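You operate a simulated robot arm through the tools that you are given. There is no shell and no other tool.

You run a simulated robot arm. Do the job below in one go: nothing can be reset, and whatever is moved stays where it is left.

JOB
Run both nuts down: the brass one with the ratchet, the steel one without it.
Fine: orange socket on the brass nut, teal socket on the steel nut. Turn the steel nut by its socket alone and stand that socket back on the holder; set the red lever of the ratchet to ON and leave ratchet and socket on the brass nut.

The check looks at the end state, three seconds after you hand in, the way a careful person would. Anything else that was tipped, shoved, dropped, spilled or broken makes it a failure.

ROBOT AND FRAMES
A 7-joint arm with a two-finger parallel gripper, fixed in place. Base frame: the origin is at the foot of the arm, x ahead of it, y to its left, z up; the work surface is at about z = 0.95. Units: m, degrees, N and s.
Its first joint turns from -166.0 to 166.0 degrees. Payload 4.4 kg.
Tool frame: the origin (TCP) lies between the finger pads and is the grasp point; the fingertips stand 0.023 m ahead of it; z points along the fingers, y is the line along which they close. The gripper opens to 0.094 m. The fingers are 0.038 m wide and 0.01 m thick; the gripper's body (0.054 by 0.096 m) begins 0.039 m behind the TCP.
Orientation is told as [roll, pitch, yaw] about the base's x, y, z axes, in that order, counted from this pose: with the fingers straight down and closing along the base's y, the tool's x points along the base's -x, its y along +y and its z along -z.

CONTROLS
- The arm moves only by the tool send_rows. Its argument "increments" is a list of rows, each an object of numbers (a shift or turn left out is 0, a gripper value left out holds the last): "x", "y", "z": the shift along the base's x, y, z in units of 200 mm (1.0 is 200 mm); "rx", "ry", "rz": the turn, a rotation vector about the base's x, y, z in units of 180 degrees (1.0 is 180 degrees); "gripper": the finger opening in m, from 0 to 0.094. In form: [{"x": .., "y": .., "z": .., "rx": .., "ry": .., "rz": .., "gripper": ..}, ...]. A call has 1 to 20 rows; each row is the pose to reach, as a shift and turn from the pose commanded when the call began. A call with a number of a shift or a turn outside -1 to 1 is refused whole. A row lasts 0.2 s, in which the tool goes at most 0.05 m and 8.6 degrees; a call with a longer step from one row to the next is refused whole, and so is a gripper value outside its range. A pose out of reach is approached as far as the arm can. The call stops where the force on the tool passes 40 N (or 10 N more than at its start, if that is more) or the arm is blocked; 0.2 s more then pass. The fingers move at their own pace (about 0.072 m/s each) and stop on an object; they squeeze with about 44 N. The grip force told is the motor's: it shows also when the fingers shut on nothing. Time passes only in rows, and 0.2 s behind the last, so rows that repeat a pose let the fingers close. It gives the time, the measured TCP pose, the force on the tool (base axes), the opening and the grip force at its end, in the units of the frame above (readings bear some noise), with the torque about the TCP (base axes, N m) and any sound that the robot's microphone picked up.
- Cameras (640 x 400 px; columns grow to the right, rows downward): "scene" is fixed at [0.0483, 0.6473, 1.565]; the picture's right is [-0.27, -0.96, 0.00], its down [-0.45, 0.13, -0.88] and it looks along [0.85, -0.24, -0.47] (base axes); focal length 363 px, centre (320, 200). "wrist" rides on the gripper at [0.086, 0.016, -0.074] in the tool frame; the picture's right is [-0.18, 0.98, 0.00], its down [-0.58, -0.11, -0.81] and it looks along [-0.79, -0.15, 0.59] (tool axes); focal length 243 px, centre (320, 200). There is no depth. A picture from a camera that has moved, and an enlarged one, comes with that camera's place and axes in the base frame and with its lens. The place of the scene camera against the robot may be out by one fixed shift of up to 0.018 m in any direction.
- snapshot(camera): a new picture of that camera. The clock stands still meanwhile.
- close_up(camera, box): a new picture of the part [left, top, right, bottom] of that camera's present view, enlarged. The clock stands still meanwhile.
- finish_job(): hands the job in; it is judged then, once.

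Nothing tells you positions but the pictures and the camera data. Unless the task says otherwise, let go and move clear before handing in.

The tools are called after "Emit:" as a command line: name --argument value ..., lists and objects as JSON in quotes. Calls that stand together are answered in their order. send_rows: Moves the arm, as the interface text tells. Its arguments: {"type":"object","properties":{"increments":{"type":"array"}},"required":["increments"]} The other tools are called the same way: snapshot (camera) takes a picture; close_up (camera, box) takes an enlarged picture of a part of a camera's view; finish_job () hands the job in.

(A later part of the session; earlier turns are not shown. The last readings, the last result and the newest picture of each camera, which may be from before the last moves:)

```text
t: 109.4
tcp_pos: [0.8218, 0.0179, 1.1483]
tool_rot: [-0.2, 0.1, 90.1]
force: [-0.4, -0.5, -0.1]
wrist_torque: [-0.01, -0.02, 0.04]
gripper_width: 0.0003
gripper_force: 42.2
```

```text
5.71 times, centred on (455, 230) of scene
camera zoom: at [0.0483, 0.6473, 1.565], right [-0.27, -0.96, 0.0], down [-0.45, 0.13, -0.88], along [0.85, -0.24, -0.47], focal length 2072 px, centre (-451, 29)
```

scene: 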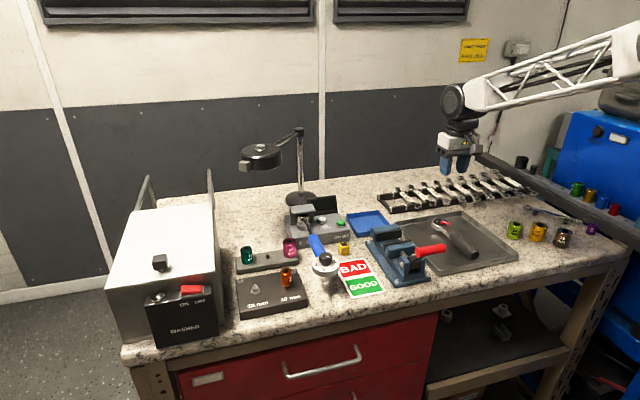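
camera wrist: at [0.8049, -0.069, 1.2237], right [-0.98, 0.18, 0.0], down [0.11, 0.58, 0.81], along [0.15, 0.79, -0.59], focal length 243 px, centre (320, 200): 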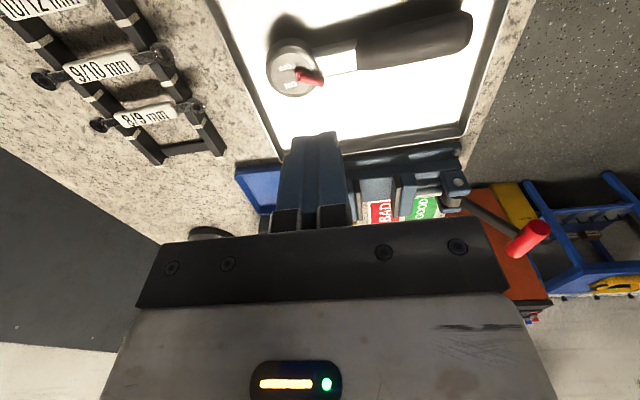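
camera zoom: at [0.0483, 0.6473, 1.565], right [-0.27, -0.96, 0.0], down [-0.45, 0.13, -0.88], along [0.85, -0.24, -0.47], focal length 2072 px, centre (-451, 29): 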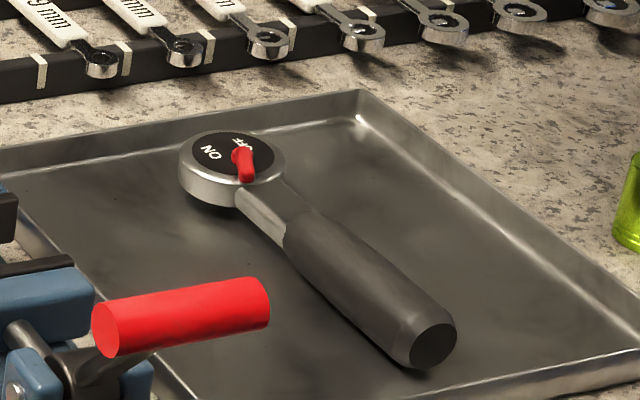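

Lever is at ON (about 33° to the other side of the handle). Head axis is now about (0.853, 0.047) with the handle azimuth ≈183°. I'll open, turn to straddle the head, and check from above.

Emit:
send_rows --increments '[{"rz": -0.045, "gripper": 0.078}, {"rz": -0.09}, {"rz": -0.135}, {"rz": -0.18}, {"rz": -0.225}, {"rz": -0.27}, {"rz": -0.315, "x": 0.03, "y": 0.03}, {"rz": -0.36, "x": 0.06, "y": 0.06}, {"rz": -0.405, "x": 0.09, "y": 0.09}, {"rz": -0.45, "x": 0.12, "y": 0.12}, {"rz": -0.485, "x": 0.161, "y": 0.1445}, {"rz": -0.485, "x": 0.161, "y": 0.1445}]'

Emit:
snapshot --camera "wrist"

Emit:
close_up --camera "wrist" --box '[240, 0, 400, 120]'

```text
t: 112.0
tcp_pos: [0.8535, 0.0467, 1.1489]
tool_rot: [0.0, 0.0, 2.7]
force: [0.3, -0.2, -0.5]
wrist_torque: [0.02, -0.01, 0.01]
gripper_width: 0.078
gripper_force: 0.0
```

```text
taken
camera wrist: at [0.7674, 0.059, 1.2246], right [0.14, 0.99, 0.0], down [0.59, -0.08, 0.81], along [0.8, -0.11, -0.59], focal length 243 px, centre (320, 200)
```

wrist: 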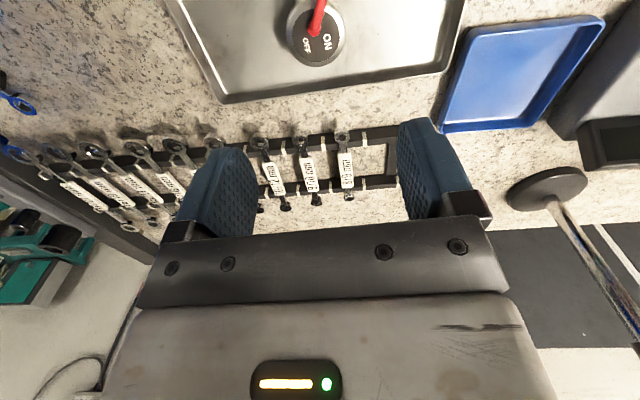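

```text
3.33 times, centred on (320, 60) of wrist
camera zoom: at [0.7674, 0.059, 1.2246], right [0.14, 0.99, 0.0], down [0.59, -0.08, 0.81], along [0.8, -0.11, -0.59], focal length 809 px, centre (320, 667)
```

zoom: 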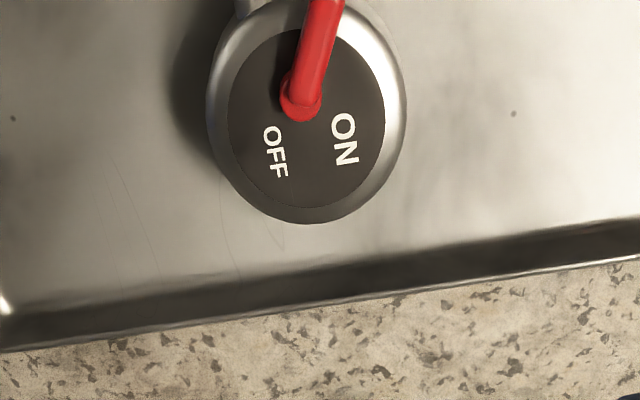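

Emit:
send_rows --increments '[{"y": -0.012, "z": -0.2}, {"y": -0.012, "z": -0.42}, {"y": -0.012, "z": -0.62}, {"y": -0.012, "z": -0.75}, {"y": -0.012, "z": -0.8}]'

Emit:
close_up --camera "wrist" --box '[200, 60, 440, 220]'

Emit:
close_up --camera "scene" --box '[415, 195, 495, 265]'

```text
t: 113.2
tcp_pos: [0.8537, 0.0442, 0.9899]
tool_rot: [-0.2, 0.0, 2.7]
force: [0.1, 0.3, 0.0]
wrist_torque: [-0.01, -0.02, -0.03]
gripper_width: 0.0776
gripper_force: 0.0
```

```text
2.50 times, centred on (320, 140) of wrist
camera zoom: at [0.7666, 0.056, 1.0648], right [0.14, 0.99, 0.0], down [0.59, -0.08, 0.81], along [0.8, -0.11, -0.59], focal length 606 px, centre (320, 350)
```

zoom: 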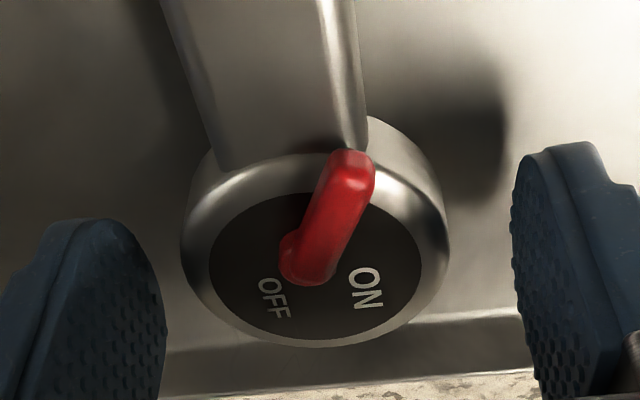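

```text
5.71 times, centred on (455, 230) of scene
camera zoom: at [0.0483, 0.6473, 1.565], right [-0.27, -0.96, 0.0], down [-0.45, 0.13, -0.88], along [0.85, -0.24, -0.47], focal length 2072 px, centre (-451, 29)
```

zoom: 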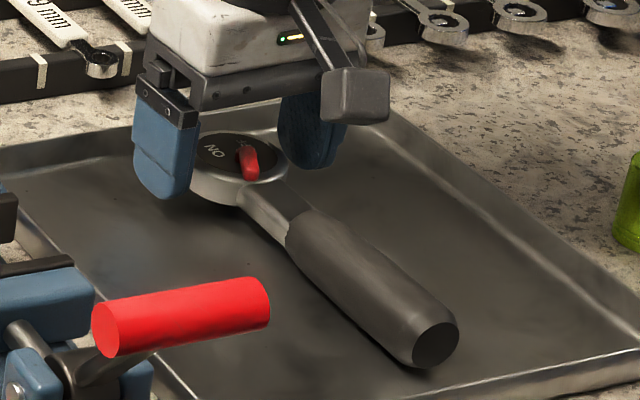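

Well centred. Final lowering and grip on the head.

Emit:
send_rows --increments '[{"z": -0.02}, {"z": -0.035}]'

Emit:
send_rows --increments '[{"gripper": 0.06}, {"gripper": 0.0}, {}, {}]'

Emit:
close_up --camera "wrist" --box '[200, 60, 440, 220]'

```text
t: 113.8
tcp_pos: [0.8527, 0.0451, 0.9827]
tool_rot: [-0.1, 0.0, 2.7]
force: [0.5, -0.3, 0.5]
wrist_torque: [0.02, 0.03, -0.01]
gripper_width: 0.078
gripper_force: 0.0
```

```text
t: 114.8
tcp_pos: [0.8524, 0.0451, 0.9835]
tool_rot: [-0.1, 0.0, 2.7]
force: [0.5, 0.4, 0.0]
wrist_torque: [0.01, 0.18, -0.04]
gripper_width: 0.0534
gripper_force: 43.9
```

```text
2.50 times, centred on (320, 140) of wrist
camera zoom: at [0.7661, 0.0562, 1.0582], right [0.14, 0.99, 0.0], down [0.59, -0.08, 0.81], along [0.8, -0.11, -0.59], focal length 606 px, centre (320, 350)
```

zoom: 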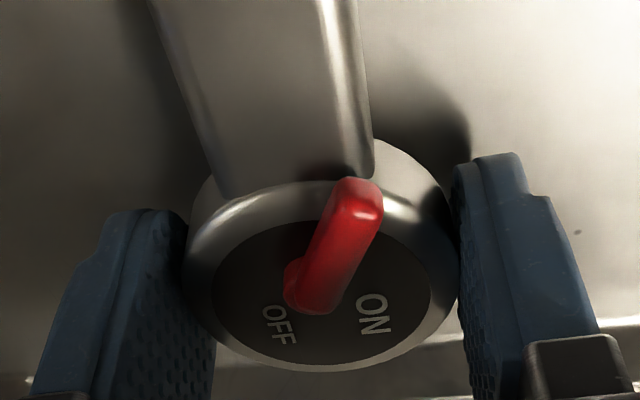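

Gripped on the head (53 mm). Lifting to see whether the ratchet stays level.

Emit:
send_rows --increments '[{"z": 0.05}, {"z": 0.15}, {"z": 0.3}, {"z": 0.5}]'

Emit:
close_up --camera "scene" --box '[405, 165, 505, 245]'

Emit:
snapshot --camera "wrist"

```text
t: 115.8
tcp_pos: [0.8524, 0.0439, 1.0828]
tool_rot: [-0.1, 0.2, 2.7]
force: [-0.3, -0.3, -4.2]
wrist_torque: [0.02, -0.3, 0.04]
gripper_width: 0.0534
gripper_force: 43.9
```

```text
5.00 times, centred on (455, 205) of scene
camera zoom: at [0.0483, 0.6473, 1.565], right [-0.27, -0.96, 0.0], down [-0.45, 0.13, -0.88], along [0.85, -0.24, -0.47], focal length 1813 px, centre (-355, 175)
```

zoom: 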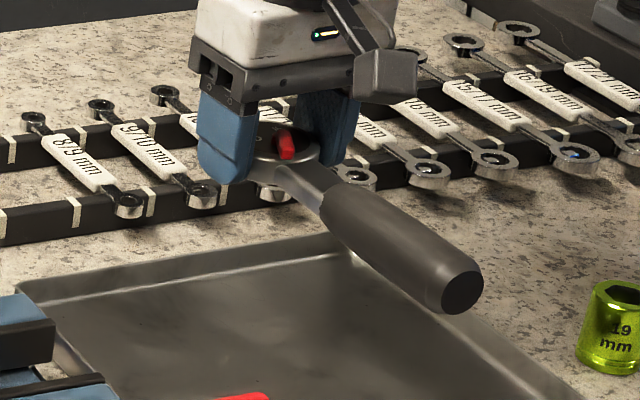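

```text
taken
camera wrist: at [0.7663, 0.0555, 1.1573], right [0.14, 0.99, 0.0], down [0.59, -0.08, 0.81], along [0.8, -0.11, -0.59], focal length 243 px, centre (320, 200)
```

wrist: 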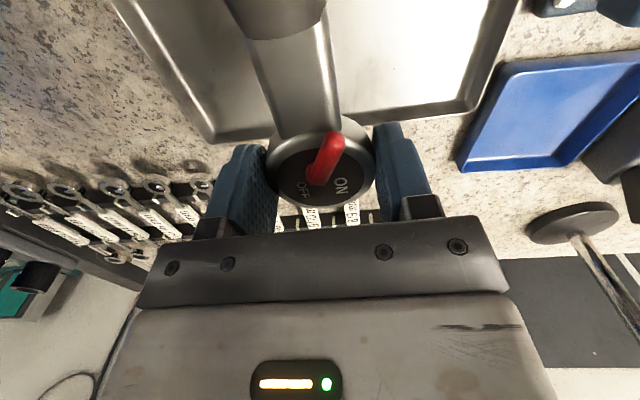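

The ratchet hangs level in the grip. Raising and carrying it over toward the brass nut, turning the handle to azimuth 220° on the way.

Emit:
send_rows --increments '[{"z": 0.22}, {"z": 0.44}, {"z": 0.66}, {"z": 0.7, "y": 0.2, "x": -0.05}, {"z": 0.7, "y": 0.4, "x": -0.1}, {"z": 0.7, "y": 0.6, "x": -0.15}, {"z": 0.7, "y": 0.8, "x": -0.2}]'

Emit:
send_rows --increments '[{"y": 0.2, "x": -0.06, "rz": 0.03}, {"y": 0.4, "x": -0.12, "rz": 0.06}, {"y": 0.6, "x": -0.18, "rz": 0.09}, {"y": 0.8, "x": -0.25, "rz": 0.12}, {"y": 0.95, "x": -0.32, "rz": 0.15}]'

Emit:
send_rows --increments '[{"y": 0.2, "x": -0.06, "rz": 0.03}, {"y": 0.4, "x": -0.12, "rz": 0.0572}, {"y": 0.6, "x": -0.18, "rz": 0.0572}, {"y": 0.75, "x": -0.213, "rz": 0.0572}, {"y": 0.75, "x": -0.213, "rz": 0.0572}]'

Emit:
snapshot --camera "wrist"

Emit:
snapshot --camera "scene"

```text
t: 117.4
tcp_pos: [0.8115, 0.2038, 1.2229]
tool_rot: [-0.1, 0.0, 2.7]
force: [0.4, 0.5, -4.6]
wrist_torque: [-0.02, -0.23, -0.03]
gripper_width: 0.0535
gripper_force: 43.7
```

```text
t: 118.6
tcp_pos: [0.7488, 0.3939, 1.2217]
tool_rot: [-0.2, 0.1, 29.7]
force: [-1.1, 1.4, -3.2]
wrist_torque: [0.1, -0.24, 0.02]
gripper_width: 0.0536
gripper_force: 44.1
```

```text
t: 119.8
tcp_pos: [0.7061, 0.5452, 1.2223]
tool_rot: [-0.1, -0.1, 40.1]
force: [-0.2, 0.3, -4.3]
wrist_torque: [0.18, -0.21, 0.0]
gripper_width: 0.0533
gripper_force: 44.2
```

```text
taken
camera wrist: at [0.631, 0.5014, 1.2972], right [-0.49, 0.87, 0.0], down [0.51, 0.29, 0.81], along [0.7, 0.4, -0.59], focal length 243 px, centre (320, 200)
```

wrist: 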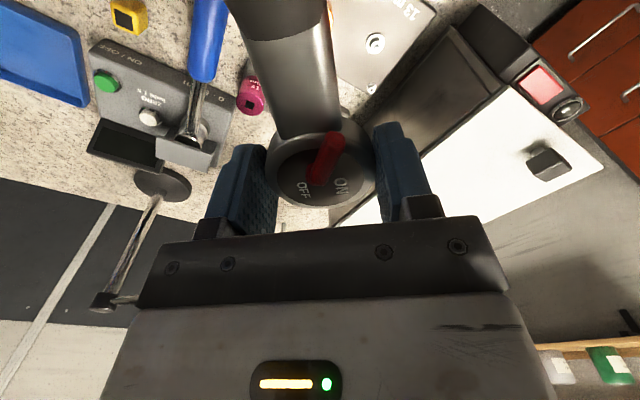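

```text
taken
```

scene: 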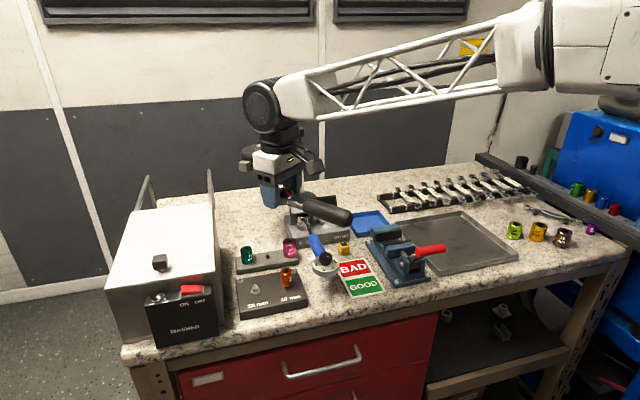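

Emit:
send_rows --increments '[{"z": -0.2}, {"z": -0.4}, {"z": -0.6}, {"z": -0.7, "y": -0.006}]'

Emit:
close_up --camera "scene" --box '[260, 220, 340, 290]'

Emit:
close_up --camera "scene" --box '[270, 250, 310, 285]'

Emit:
snapshot --camera "wrist"

```text
t: 120.8
tcp_pos: [0.7061, 0.5439, 1.0822]
tool_rot: [-0.1, -0.1, 40.0]
force: [-0.4, -0.1, -3.5]
wrist_torque: [0.19, -0.22, 0.0]
gripper_width: 0.0537
gripper_force: 43.7
```

```text
5.71 times, centred on (300, 255) of scene
camera zoom: at [0.0483, 0.6473, 1.565], right [-0.27, -0.96, 0.0], down [-0.45, 0.13, -0.88], along [0.85, -0.24, -0.47], focal length 2072 px, centre (434, -114)
```

zoom: 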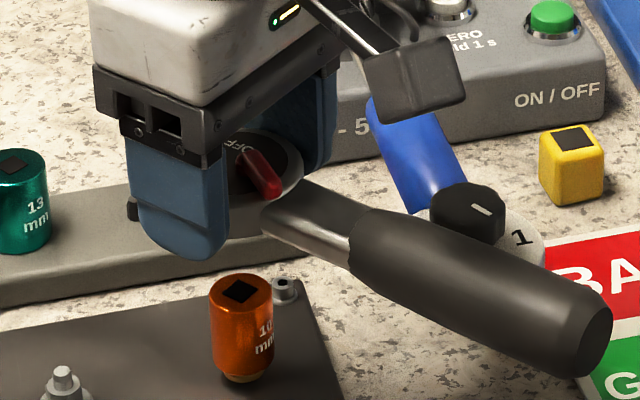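

```text
11.43 times, centred on (290, 268) of scene
camera zoom: at [0.0483, 0.6473, 1.565], right [-0.27, -0.96, 0.0], down [-0.45, 0.13, -0.88], along [0.85, -0.24, -0.47], focal length 4143 px, centre (663, -571)
```

zoom: 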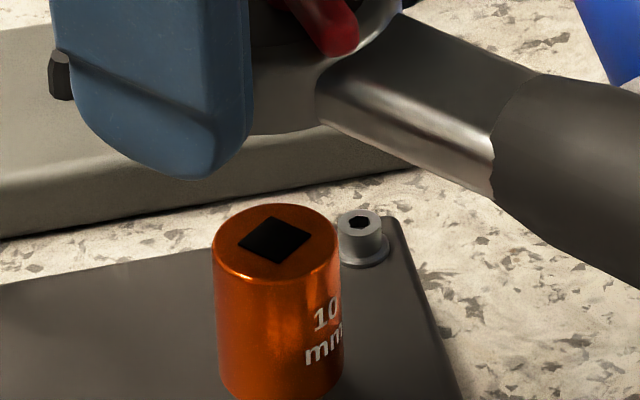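

```text
taken
camera wrist: at [0.6297, 0.4998, 1.1583], right [-0.49, 0.87, 0.0], down [0.51, 0.29, 0.81], along [0.7, 0.4, -0.59], focal length 243 px, centre (320, 200)
```

wrist: 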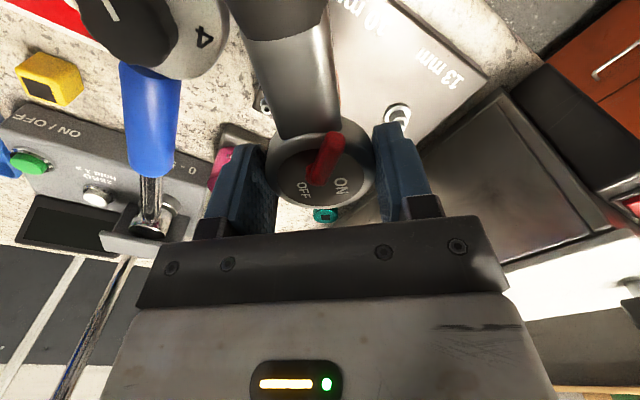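

The head axis lines up with the socket in the scene view, and the socket square (about 40° mod 90) matches handle azimuth 220°. Lowering to just above, then feeling in.

Emit:
send_rows --increments '[{"z": -0.06}, {"z": -0.11}, {"z": -0.14}]'

Emit:
close_up --camera "scene" --box '[270, 250, 310, 285]'

```text
t: 121.6
tcp_pos: [0.7061, 0.5435, 1.0546]
tool_rot: [-0.1, 0.0, 39.9]
force: [-0.3, -0.3, -3.2]
wrist_torque: [0.16, -0.16, 0.0]
gripper_width: 0.0533
gripper_force: 44.1
```

```text
11.43 times, centred on (290, 268) of scene
camera zoom: at [0.0483, 0.6473, 1.565], right [-0.27, -0.96, 0.0], down [-0.45, 0.13, -0.88], along [0.85, -0.24, -0.47], focal length 4143 px, centre (663, -571)
```

zoom: 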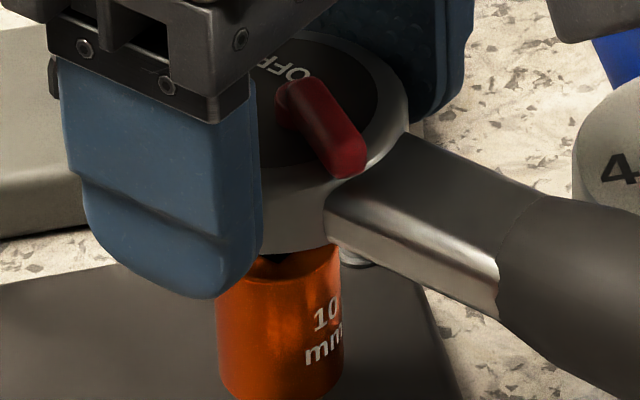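

Emit:
send_rows --increments '[{"z": -0.01}, {"z": -0.02}, {"z": -0.03}]'

Emit:
send_rows --increments '[{"z": -0.005}, {"z": -0.01}]'

```text
t: 122.4
tcp_pos: [0.7058, 0.542, 1.0481]
tool_rot: [-0.1, -0.2, 40.0]
force: [-0.3, 0.2, -3.7]
wrist_torque: [0.18, -0.2, 0.01]
gripper_width: 0.0534
gripper_force: 43.8
```

```text
t: 123.0
tcp_pos: [0.706, 0.5436, 1.0455]
tool_rot: [-0.1, 0.0, 40.0]
force: [0.4, -0.1, -3.3]
wrist_torque: [0.15, -0.17, 0.02]
gripper_width: 0.0533
gripper_force: 43.9
```

Emit:
send_rows --increments '[{"z": -0.005}, {"z": -0.01}, {"z": -0.015}]'

Emit:
close_up --camera "scene" --box '[270, 250, 310, 285]'

```text
t: 123.8
tcp_pos: [0.7053, 0.5421, 1.043]
tool_rot: [0.0, 0.1, 40.0]
force: [0.9, 0.2, -5.5]
wrist_torque: [0.15, -0.16, -0.01]
gripper_width: 0.0533
gripper_force: 43.9
```

```text
11.43 times, centred on (290, 268) of scene
camera zoom: at [0.0483, 0.6473, 1.565], right [-0.27, -0.96, 0.0], down [-0.45, 0.13, -0.88], along [0.85, -0.24, -0.47], focal length 4143 px, centre (663, -571)
```

zoom: 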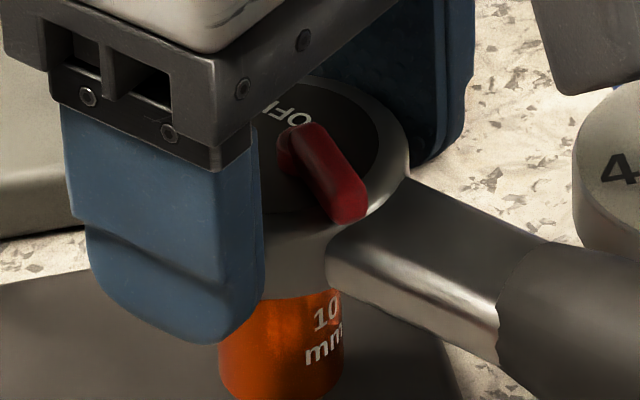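

Emit:
send_rows --increments '[{"z": -0.005}, {"z": -0.01}]'

Emit:
send_rows --increments '[{"z": -0.005}, {"z": -0.01}]'

```text
t: 124.4
tcp_pos: [0.7061, 0.5436, 1.0403]
tool_rot: [-0.1, 0.0, 40.0]
force: [-0.3, 0.2, -3.6]
wrist_torque: [0.17, -0.21, -0.02]
gripper_width: 0.0534
gripper_force: 43.7
```

```text
t: 125.0
tcp_pos: [0.7063, 0.5435, 1.0399]
tool_rot: [-0.1, 0.1, 40.0]
force: [-2.2, -2.0, 4.3]
wrist_torque: [0.11, -0.04, -0.01]
gripper_width: 0.0533
gripper_force: 44.0
```

Contact now. Checking whether the drive is in the square.

Emit:
close_up --camera "scene" --box '[270, 255, 310, 290]'

Emit:
send_rows --increments '[{"z": -0.004}, {"z": -0.006}]'

```text
11.43 times, centred on (290, 272) of scene
camera zoom: at [0.0483, 0.6473, 1.565], right [-0.27, -0.96, 0.0], down [-0.45, 0.13, -0.88], along [0.85, -0.24, -0.47], focal length 4143 px, centre (663, -629)
```

zoom: 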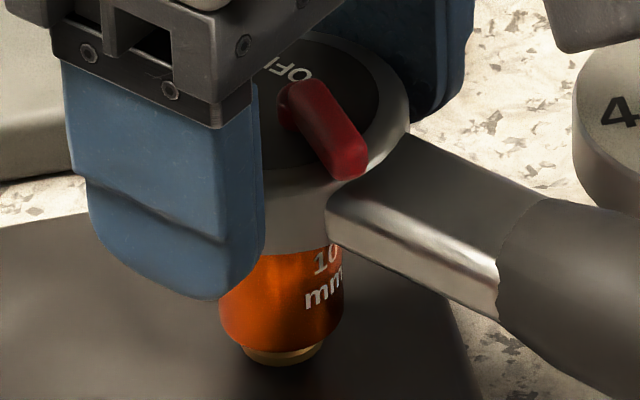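

```text
t: 125.6
tcp_pos: [0.7066, 0.5426, 1.0396]
tool_rot: [-0.2, -0.1, 40.0]
force: [-6.0, -7.0, 20.8]
wrist_torque: [-0.12, 0.07, 0.0]
gripper_width: 0.0535
gripper_force: 44.6
```

The head bottom is down at the socket top, so the drive is in. Easing the pressure and starting the clockwise power stroke.

Emit:
send_rows --increments '[{"z": 0.003, "rz": -0.02}, {"z": 0.003, "rz": -0.05}, {"z": 0.003, "rz": -0.08}]'

Emit:
close_up --camera "scene" --box '[270, 250, 320, 295]'

```text
t: 126.4
tcp_pos: [0.7064, 0.5424, 1.0388]
tool_rot: [-0.1, 0.0, 25.5]
force: [-17.7, -8.2, 24.9]
wrist_torque: [-0.17, 0.36, 0.05]
gripper_width: 0.053
gripper_force: 43.4
```

```text
8.89 times, centred on (295, 272) of scene
camera zoom: at [0.0483, 0.6473, 1.565], right [-0.27, -0.96, 0.0], down [-0.45, 0.13, -0.88], along [0.85, -0.24, -0.47], focal length 3223 px, centre (542, -444)
```

zoom: 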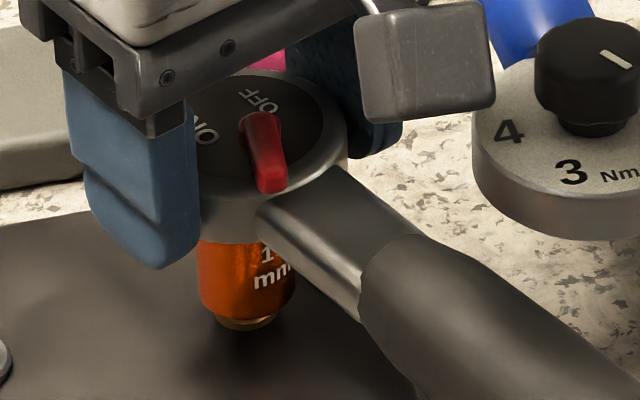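

The socket turns with the ratchet. Continuing the stroke, relieving side load.

Emit:
send_rows --increments '[{"x": -0.002, "y": -0.001, "rz": -0.04, "z": 0.002}, {"x": -0.003, "y": -0.0015, "rz": -0.08, "z": 0.002}, {"x": -0.003, "y": -0.0015, "rz": -0.12, "z": 0.002}]'

Emit:
send_rows --increments '[{"rz": -0.04}, {"rz": -0.08}, {"rz": -0.12}]'

Emit:
snapshot --camera "scene"

Emit:
close_up --camera "scene" --box '[220, 240, 320, 320]'

```text
t: 127.2
tcp_pos: [0.7044, 0.5428, 1.0379]
tool_rot: [0.0, 0.0, 3.9]
force: [-6.8, -5.5, 17.8]
wrist_torque: [-0.2, -0.04, 0.03]
gripper_width: 0.0534
gripper_force: 43.6
```

```text
t: 128.0
tcp_pos: [0.7037, 0.5422, 1.0382]
tool_rot: [-0.2, 0.0, -17.7]
force: [-24.1, -13.7, 13.9]
wrist_torque: [-0.62, 0.61, 0.07]
gripper_width: 0.0536
gripper_force: 44.1
```

```text
taken
```

scene: 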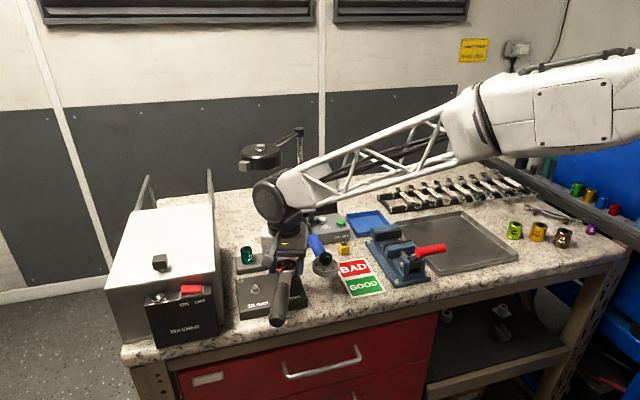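

```text
5.00 times, centred on (270, 280) of scene
camera zoom: at [0.0483, 0.6473, 1.565], right [-0.27, -0.96, 0.0], down [-0.45, 0.13, -0.88], along [0.85, -0.24, -0.47], focal length 1813 px, centre (570, -200)
```

zoom: 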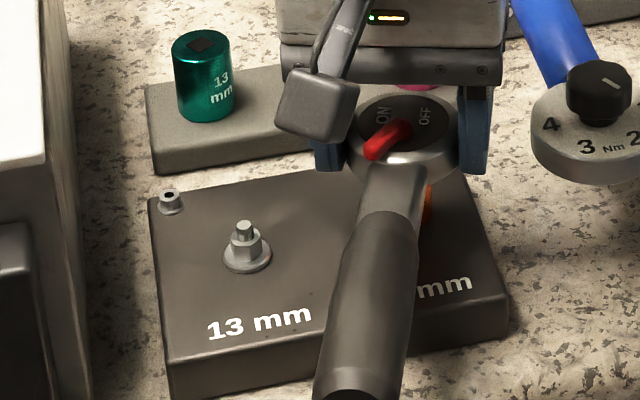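

Emit:
send_rows --increments '[{"x": -0.003, "y": -0.002, "rz": -0.03}, {"x": -0.004, "y": -0.003, "rz": -0.07}, {"x": -0.004, "y": -0.003, "rz": -0.11}]'

Emit:
close_up --camera "scene" --box '[190, 240, 320, 345]'

```text
t: 128.8
tcp_pos: [0.7047, 0.5431, 1.0386]
tool_rot: [-0.2, -0.1, -37.5]
force: [-22.9, 4.4, 5.0]
wrist_torque: [-0.06, 0.63, 0.09]
gripper_width: 0.0534
gripper_force: 44.3
```

```text
3.81 times, centred on (255, 292) of scene
camera zoom: at [0.0483, 0.6473, 1.565], right [-0.27, -0.96, 0.0], down [-0.45, 0.13, -0.88], along [0.85, -0.24, -0.47], focal length 1381 px, centre (568, -152)
```

zoom: 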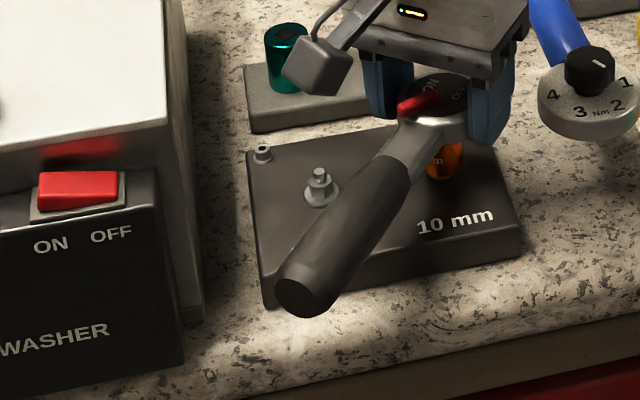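

Plenty of clearance. Now try the ratcheting return: counter-clockwise 20°, watching whether the socket stays.

Emit:
close_up --camera "scene" --box '[275, 260, 320, 295]'

Emit:
send_rows --increments '[{"x": -0.004, "rz": 0.03}, {"x": -0.004, "rz": 0.07}, {"x": -0.004, "rz": 0.11}]'

Emit:
close_up --camera "scene" --box '[275, 260, 320, 295]'

```text
11.43 times, centred on (298, 278) of scene
camera zoom: at [0.0483, 0.6473, 1.565], right [-0.27, -0.96, 0.0], down [-0.45, 0.13, -0.88], along [0.85, -0.24, -0.47], focal length 4143 px, centre (577, -686)
```

zoom: 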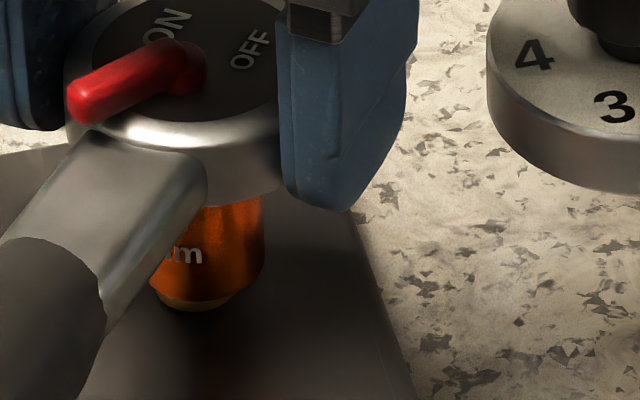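

```text
t: 129.6
tcp_pos: [0.7033, 0.5435, 1.0387]
tool_rot: [-0.1, 0.0, -17.6]
force: [2.5, 6.1, 2.6]
wrist_torque: [0.1, -0.29, -0.01]
gripper_width: 0.0535
gripper_force: 44.1
```

```text
11.43 times, centred on (298, 278) of scene
camera zoom: at [0.0483, 0.6473, 1.565], right [-0.27, -0.96, 0.0], down [-0.45, 0.13, -0.88], along [0.85, -0.24, -0.47], focal length 4143 px, centre (577, -686)
```

zoom: 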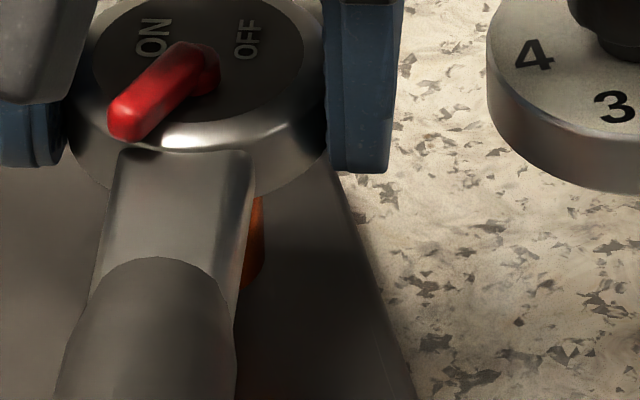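

Emit:
send_rows --increments '[{"rz": 0.04}, {"rz": 0.08}, {"rz": 0.12}, {"rz": 0.16}, {"rz": 0.2}, {"rz": 0.24}]'

Emit:
close_up --camera "scene" --box '[270, 250, 320, 295]'

```text
t: 131.0
tcp_pos: [0.7046, 0.5415, 1.0392]
tool_rot: [-0.1, 0.0, 25.7]
force: [13.2, -2.7, -4.7]
wrist_torque: [-0.03, -0.63, -0.04]
gripper_width: 0.0537
gripper_force: 43.9
```

```text
8.89 times, centred on (295, 272) of scene
camera zoom: at [0.0483, 0.6473, 1.565], right [-0.27, -0.96, 0.0], down [-0.45, 0.13, -0.88], along [0.85, -0.24, -0.47], focal length 3223 px, centre (542, -444)
```

zoom: 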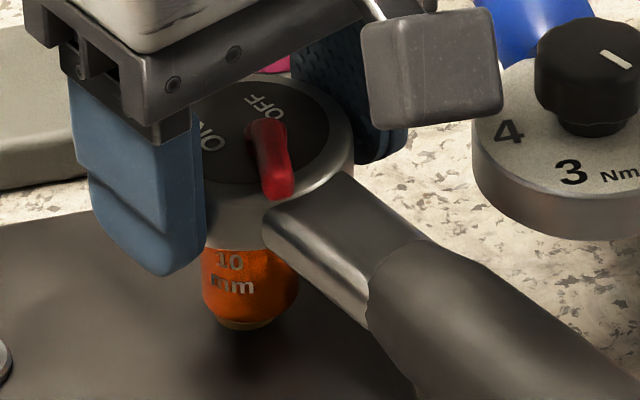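

Ratcheting works: on the return the socket stayed put (about 60° net clockwise gain). Continue with return/power cycles.

Emit:
send_rows --increments '[{"rz": 0.035, "x": 0.0015}, {"rz": 0.07, "x": 0.002, "z": -0.001}, {"rz": 0.105, "x": 0.002, "z": -0.002}]'

Emit:
send_rows --increments '[{"rz": -0.04}, {"rz": -0.08, "x": -0.001}, {"rz": -0.12, "x": -0.0015}, {"rz": -0.16, "x": -0.002}, {"rz": -0.2, "x": -0.003}, {"rz": -0.24, "x": -0.003}]'

Emit:
send_rows --increments '[{"rz": -0.04}, {"rz": -0.08}, {"rz": -0.12}, {"rz": -0.16}, {"rz": -0.2}, {"rz": -0.24}]'

```text
t: 131.8
tcp_pos: [0.7043, 0.5414, 1.0379]
tool_rot: [-0.1, 0.0, 44.7]
force: [11.8, -4.7, 0.0]
wrist_torque: [-0.09, -0.5, -0.02]
gripper_width: 0.0536
gripper_force: 43.7
```

```text
t: 133.2
tcp_pos: [0.7024, 0.5429, 1.0377]
tool_rot: [-0.1, -0.1, 1.2]
force: [-27.3, 12.8, 5.1]
wrist_torque: [0.45, 0.82, 0.07]
gripper_width: 0.0534
gripper_force: 43.6
```

```text
t: 134.6
tcp_pos: [0.7041, 0.5421, 1.0385]
tool_rot: [-0.1, 0.0, -42.0]
force: [14.3, 34.6, -6.1]
wrist_torque: [0.7, -0.41, 0.03]
gripper_width: 0.0534
gripper_force: 44.1
```

Emit:
send_rows --increments '[{"x": 0.002, "y": 0.005}]'

Emit:
close_up --camera "scene" --box '[275, 260, 320, 295]'

Emit:
send_rows --increments '[{"rz": 0.04, "x": -0.001, "y": -0.002}, {"rz": 0.08, "x": -0.002, "y": -0.003}, {"rz": 0.12, "x": -0.002, "y": -0.004}, {"rz": 0.16, "x": -0.002, "y": -0.004}, {"rz": 0.2, "x": -0.002, "y": -0.004}, {"rz": 0.24, "x": -0.002, "y": -0.004}]'

Emit:
send_rows --increments '[{"rz": 0.04}, {"rz": 0.08}, {"rz": 0.12}, {"rz": 0.16}, {"rz": 0.2}, {"rz": 0.24}]'

Emit:
close_up --camera "scene" --box '[270, 250, 320, 295]'

```text
t: 135.0
tcp_pos: [0.7048, 0.5422, 1.0388]
tool_rot: [-0.1, 0.0, -41.9]
force: [8.9, 22.5, -1.1]
wrist_torque: [0.29, -0.24, 0.01]
gripper_width: 0.053
gripper_force: 44.3
```

```text
11.43 times, centred on (298, 278) of scene
camera zoom: at [0.0483, 0.6473, 1.565], right [-0.27, -0.96, 0.0], down [-0.45, 0.13, -0.88], along [0.85, -0.24, -0.47], focal length 4143 px, centre (577, -686)
```

zoom: 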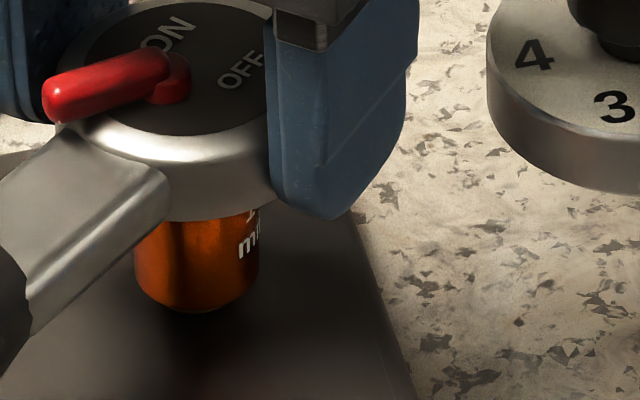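

```text
t: 136.4
tcp_pos: [0.7042, 0.5421, 1.0377]
tool_rot: [-0.1, 0.0, 1.4]
force: [24.4, 27.1, 3.8]
wrist_torque: [0.54, -0.93, -0.06]
gripper_width: 0.0531
gripper_force: 44.2
```

```text
t: 137.8
tcp_pos: [0.7042, 0.5427, 1.0388]
tool_rot: [-0.1, -0.1, 44.5]
force: [8.4, 28.8, 8.8]
wrist_torque: [0.7, -0.32, -0.01]
gripper_width: 0.053
gripper_force: 43.6
```

```text
8.89 times, centred on (295, 272) of scene
camera zoom: at [0.0483, 0.6473, 1.565], right [-0.27, -0.96, 0.0], down [-0.45, 0.13, -0.88], along [0.85, -0.24, -0.47], focal length 3223 px, centre (542, -444)
```

zoom: 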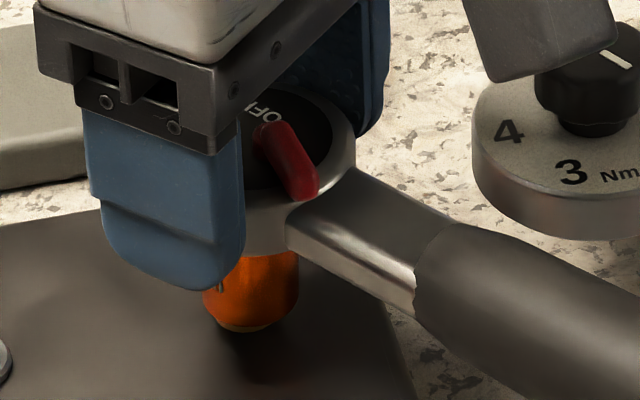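

Two labels sit on opposite sides of the socket, and the gain is consistent with ratcheting. Side loads are higher than I like, so I'll trim the centre in smaller steps during this power stroke.

Emit:
send_rows --increments '[{"x": 0.001, "y": 0.005}]'

Emit:
send_rows --increments '[{"rz": -0.04}, {"rz": -0.08}, {"rz": -0.12}]'

```text
t: 138.2
tcp_pos: [0.7035, 0.5433, 1.0385]
tool_rot: [-0.1, -0.1, 44.5]
force: [-0.5, 11.9, 14.3]
wrist_torque: [0.1, -0.09, -0.04]
gripper_width: 0.053
gripper_force: 44.2
```

```text
t: 139.0
tcp_pos: [0.702, 0.5445, 1.038]
tool_rot: [-0.1, 0.1, 23.0]
force: [-2.0, 13.9, 11.3]
wrist_torque: [0.22, 0.2, 0.04]
gripper_width: 0.0529
gripper_force: 43.3
```

Emit:
send_rows --increments '[{"rz": -0.04, "y": 0.002}, {"rz": -0.08, "y": 0.003}, {"rz": -0.12, "y": 0.003}]'

Emit:
send_rows --increments '[{"rz": -0.04}, {"rz": -0.08}, {"rz": -0.12}]'

Emit:
send_rows --increments '[{"rz": -0.04}, {"rz": -0.08}, {"rz": -0.12}]'

Emit:
close_up --camera "scene" --box '[275, 260, 320, 295]'

```text
t: 139.8
tcp_pos: [0.704, 0.5446, 1.0377]
tool_rot: [0.0, 0.0, 1.3]
force: [-19.0, 14.5, 12.0]
wrist_torque: [0.29, 0.92, 0.07]
gripper_width: 0.053
gripper_force: 44.3
```

```text
t: 140.6
tcp_pos: [0.704, 0.544, 1.0386]
tool_rot: [-0.1, -0.1, -20.4]
force: [-15.6, 28.6, 3.8]
wrist_torque: [0.84, 0.77, 0.08]
gripper_width: 0.0532
gripper_force: 44.1
```

```text
t: 141.4
tcp_pos: [0.7051, 0.5439, 1.0388]
tool_rot: [-0.2, 0.0, -42.0]
force: [-3.7, 36.3, -2.3]
wrist_torque: [1.08, 0.2, 0.01]
gripper_width: 0.0534
gripper_force: 44.1
```

```text
11.43 times, centred on (298, 278) of scene
camera zoom: at [0.0483, 0.6473, 1.565], right [-0.27, -0.96, 0.0], down [-0.45, 0.13, -0.88], along [0.85, -0.24, -0.47], focal length 4143 px, centre (577, -686)
```

zoom: 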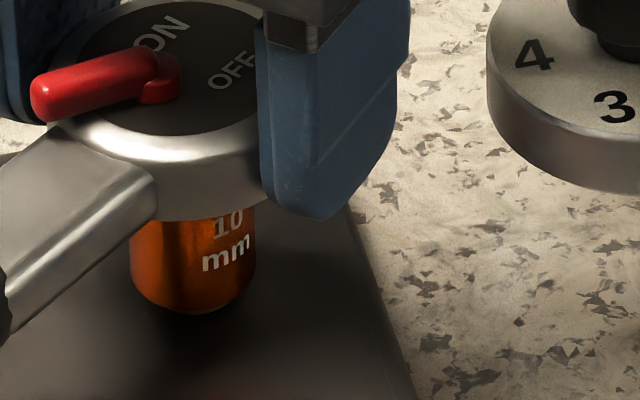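

Net progress each cycle. Trim the side load, then return in smaller corrected steps.

Emit:
send_rows --increments '[{"y": 0.006}]'

Emit:
send_rows --increments '[{"rz": 0.04}, {"rz": 0.08}, {"rz": 0.12}]'

```text
t: 141.8
tcp_pos: [0.7048, 0.5443, 1.0382]
tool_rot: [-0.1, 0.0, -41.9]
force: [2.5, 23.1, -1.6]
wrist_torque: [0.64, 0.05, 0.02]
gripper_width: 0.0532
gripper_force: 44.3
```

```text
t: 142.6
tcp_pos: [0.704, 0.5458, 1.0374]
tool_rot: [0.0, 0.0, -20.1]
force: [11.0, 6.1, -0.5]
wrist_torque: [-0.06, -0.38, -0.03]
gripper_width: 0.0529
gripper_force: 43.9
```

Emit:
send_rows --increments '[{"rz": 0.04, "x": 0.002}, {"rz": 0.08, "x": 0.002, "y": 0.001}, {"rz": 0.12, "x": 0.002, "y": 0.001}]'

Emit:
send_rows --increments '[{"rz": 0.04}, {"rz": 0.08}, {"rz": 0.12}]'

Emit:
close_up --camera "scene" --box '[270, 250, 320, 295]'

```text
t: 143.4
tcp_pos: [0.705, 0.5449, 1.0377]
tool_rot: [-0.1, 0.0, 1.4]
force: [11.9, 7.1, -4.5]
wrist_torque: [0.05, -0.56, -0.08]
gripper_width: 0.0528
gripper_force: 44.0
```

```text
t: 144.2
tcp_pos: [0.704, 0.5454, 1.0386]
tool_rot: [-0.1, 0.0, 23.0]
force: [17.9, 11.9, -5.9]
wrist_torque: [0.28, -0.83, -0.06]
gripper_width: 0.0528
gripper_force: 44.3
```

```text
8.89 times, centred on (295, 272) of scene
camera zoom: at [0.0483, 0.6473, 1.565], right [-0.27, -0.96, 0.0], down [-0.45, 0.13, -0.88], along [0.85, -0.24, -0.47], focal length 3223 px, centre (542, -444)
```

zoom: 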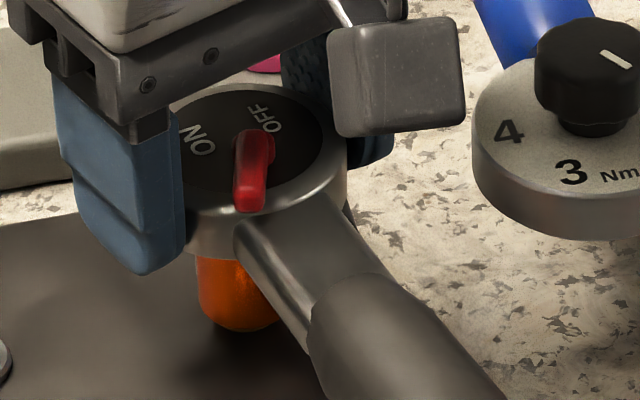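

The return takes up the socket's hex play (about 40°), but the nut itself holds, so each cycle still gains. I'll use a slightly wider swing.

Emit:
send_rows --increments '[{"rz": 0.04, "x": 0.003, "y": 0.002}, {"rz": 0.08, "x": 0.004, "y": 0.002}, {"rz": 0.12, "x": 0.004, "y": 0.002}, {"rz": 0.16, "x": 0.004, "y": 0.002}]'

Emit:
close_up --camera "scene" --box '[260, 230, 360, 310]'

Emit:
send_rows --increments '[{"rz": -0.04}, {"rz": -0.08}, {"rz": -0.12}, {"rz": -0.16}]'

```text
t: 145.2
tcp_pos: [0.7043, 0.5469, 1.0377]
tool_rot: [-0.1, 0.0, 51.8]
force: [-5.8, 16.2, -0.8]
wrist_torque: [0.51, 0.0, -0.06]
gripper_width: 0.0529
gripper_force: 43.6
```

```text
5.00 times, centred on (310, 270) of scene
camera zoom: at [0.0483, 0.6473, 1.565], right [-0.27, -0.96, 0.0], down [-0.45, 0.13, -0.88], along [0.85, -0.24, -0.47], focal length 1813 px, centre (370, -150)
```

zoom: 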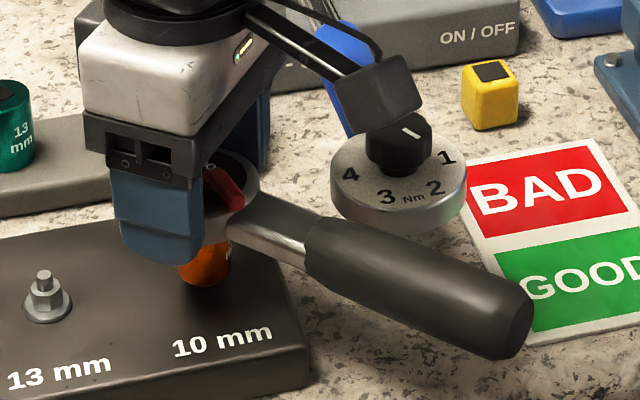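

```text
t: 146.2
tcp_pos: [0.7046, 0.5466, 1.0386]
tool_rot: [-0.2, 0.0, 22.9]
force: [-2.0, 28.3, -2.8]
wrist_torque: [0.84, -0.06, 0.03]
gripper_width: 0.0529
gripper_force: 44.0
```

Emit:
close_up --camera "scene" --box '[282, 270, 312, 296]'

Emit:
snapshot --camera "wrist"

```text
15.38 times, centred on (297, 283) of scene
camera zoom: at [0.0483, 0.6473, 1.565], right [-0.27, -0.96, 0.0], down [-0.45, 0.13, -0.88], along [0.85, -0.24, -0.47], focal length 5578 px, centre (674, -1077)
```

zoom: 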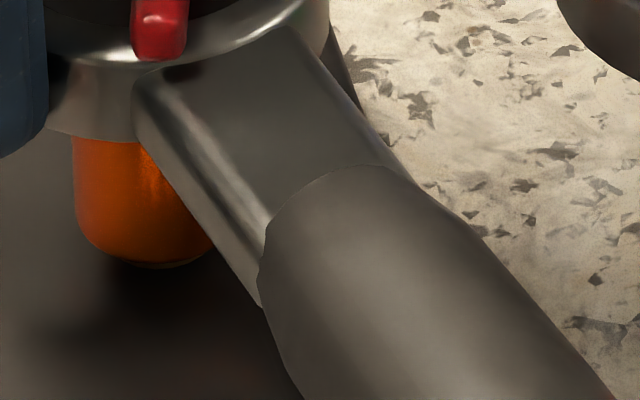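

```text
taken
camera wrist: at [0.6199, 0.5276, 1.1135], right [-0.21, 0.98, 0.0], down [0.58, 0.13, 0.81], along [0.79, 0.17, -0.59], focal length 243 px, centre (320, 200)
```

wrist: 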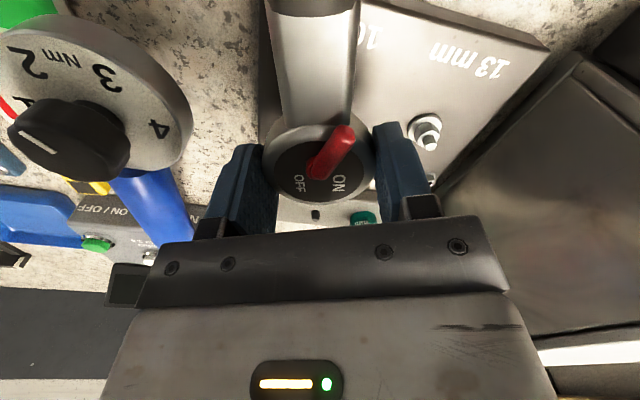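

Emit:
send_rows --increments '[{"y": 0.005}, {"y": 0.005, "z": -0.004}]'

Emit:
send_rows --increments '[{"z": -0.005}]'

```text
t: 146.8
tcp_pos: [0.7049, 0.5475, 1.037]
tool_rot: [0.0, 0.0, 23.0]
force: [-9.5, 15.9, 2.9]
wrist_torque: [0.45, 0.18, 0.01]
gripper_width: 0.0531
gripper_force: 43.8
```

```text
t: 147.2
tcp_pos: [0.7058, 0.5473, 1.0373]
tool_rot: [0.0, 0.0, 22.9]
force: [-15.7, 7.3, 12.2]
wrist_torque: [0.07, 0.51, -0.04]
gripper_width: 0.053
gripper_force: 44.0
```

The head followed down about 1.5 mm, so the nut is descending. Continuing the power stroke.

Emit:
send_rows --increments '[{"rz": -0.04, "x": -0.001}, {"rz": -0.08, "x": -0.002}, {"rz": -0.12, "x": -0.002}]'

Emit:
send_rows --increments '[{"rz": -0.04}, {"rz": -0.08}, {"rz": -0.12}]'

Emit:
send_rows --increments '[{"rz": -0.04}, {"rz": -0.08}, {"rz": -0.12}]'

Emit:
close_up --camera "scene" --box '[275, 260, 320, 295]'

```text
t: 148.0
tcp_pos: [0.7056, 0.5471, 1.0382]
tool_rot: [-0.1, -0.1, 1.2]
force: [12.5, 8.0, 16.2]
wrist_torque: [0.13, -0.41, 0.06]
gripper_width: 0.053
gripper_force: 43.7
```

```text
t: 148.8
tcp_pos: [0.7048, 0.5468, 1.0363]
tool_rot: [-0.1, -0.1, -20.3]
force: [24.8, 5.0, 20.2]
wrist_torque: [0.09, -0.82, 0.02]
gripper_width: 0.0532
gripper_force: 44.2
```

```text
t: 149.6
tcp_pos: [0.705, 0.5458, 1.0366]
tool_rot: [-0.1, 0.0, -42.0]
force: [36.4, 6.6, 16.8]
wrist_torque: [0.21, -1.03, 0.07]
gripper_width: 0.0532
gripper_force: 43.9
```

```text
11.43 times, centred on (298, 278) of scene
camera zoom: at [0.0483, 0.6473, 1.565], right [-0.27, -0.96, 0.0], down [-0.45, 0.13, -0.88], along [0.85, -0.24, -0.47], focal length 4143 px, centre (577, -686)
```

zoom: 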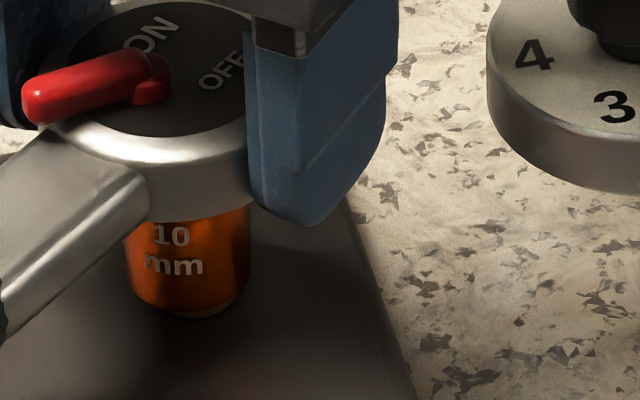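

Emit:
send_rows --increments '[{"x": 0.004, "y": -0.003}, {"x": 0.006, "y": -0.006, "z": 0.002}]'

Emit:
close_up --camera "scene" --box '[275, 260, 320, 295]'

```text
t: 150.2
tcp_pos: [0.7057, 0.5469, 1.0361]
tool_rot: [-0.1, 0.0, -42.0]
force: [28.4, 17.7, 8.3]
wrist_torque: [0.63, -0.8, 0.0]
gripper_width: 0.053
gripper_force: 43.8
```

```text
11.43 times, centred on (298, 278) of scene
camera zoom: at [0.0483, 0.6473, 1.565], right [-0.27, -0.96, 0.0], down [-0.45, 0.13, -0.88], along [0.85, -0.24, -0.47], focal length 4143 px, centre (577, -686)
```

zoom: 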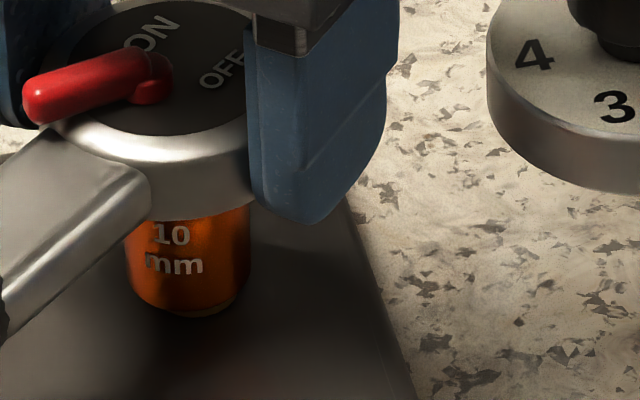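

I'll momentarily ease the grip (fingers staying around the head) so the built-up side stress relaxes, then regrip.

Emit:
send_rows --increments '[{"gripper": 0.057}, {"gripper": 0.057}]'

Emit:
close_up --camera "scene" --box '[260, 240, 330, 300]'

Emit:
snapshot --camera "wrist"

```text
t: 150.8
tcp_pos: [0.7053, 0.5449, 1.0365]
tool_rot: [-0.1, 0.0, -41.9]
force: [-0.1, 0.2, 1.2]
wrist_torque: [-0.01, -0.02, -0.02]
gripper_width: 0.0571
gripper_force: 0.0
```

```text
6.67 times, centred on (295, 270) of scene
camera zoom: at [0.0483, 0.6473, 1.565], right [-0.27, -0.96, 0.0], down [-0.45, 0.13, -0.88], along [0.85, -0.24, -0.47], focal length 2417 px, centre (487, -267)
```

zoom: 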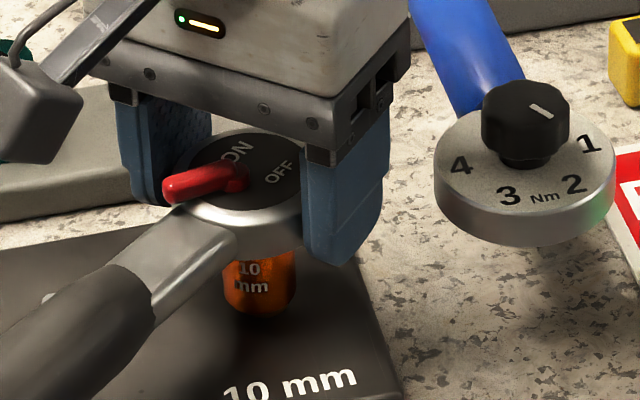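

```text
taken
camera wrist: at [0.6531, 0.6151, 1.112], right [0.79, 0.61, 0.0], down [0.36, -0.47, 0.81], along [0.49, -0.64, -0.59], focal length 243 px, centre (320, 200)
```

wrist: 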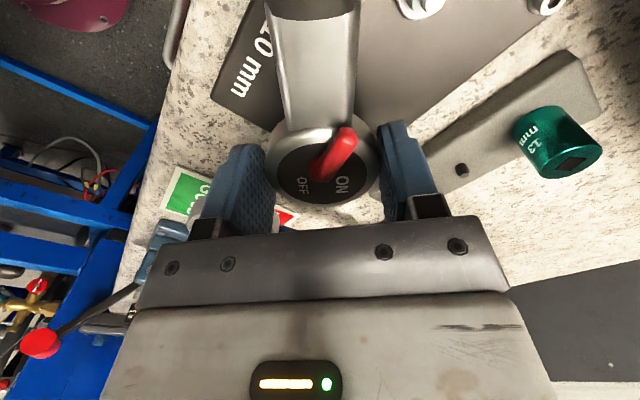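

Ratchet stays put when the grip relaxes. Regripping and checking forces.

Emit:
send_rows --increments '[{"gripper": 0.0}, {}, {}]'

Emit:
send_rows --increments '[{"rz": 0.04}, {"rz": 0.08}, {"rz": 0.12}]'

Emit:
send_rows --increments '[{"rz": 0.04}, {"rz": 0.08}, {"rz": 0.12}]'

```text
t: 151.6
tcp_pos: [0.705, 0.5463, 1.0372]
tool_rot: [-0.2, 0.0, -42.0]
force: [12.0, 13.3, 0.4]
wrist_torque: [0.3, -0.3, 0.01]
gripper_width: 0.053
gripper_force: 43.9
```

```text
t: 152.4
tcp_pos: [0.7058, 0.5456, 1.0378]
tool_rot: [-0.2, 0.1, -20.2]
force: [10.6, 21.3, 0.5]
wrist_torque: [0.47, -0.3, -0.06]
gripper_width: 0.0531
gripper_force: 43.5
```

```text
t: 153.2
tcp_pos: [0.706, 0.547, 1.0374]
tool_rot: [-0.1, 0.0, 1.4]
force: [-2.4, 30.9, 5.9]
wrist_torque: [0.83, 0.1, -0.05]
gripper_width: 0.0529
gripper_force: 43.6
```

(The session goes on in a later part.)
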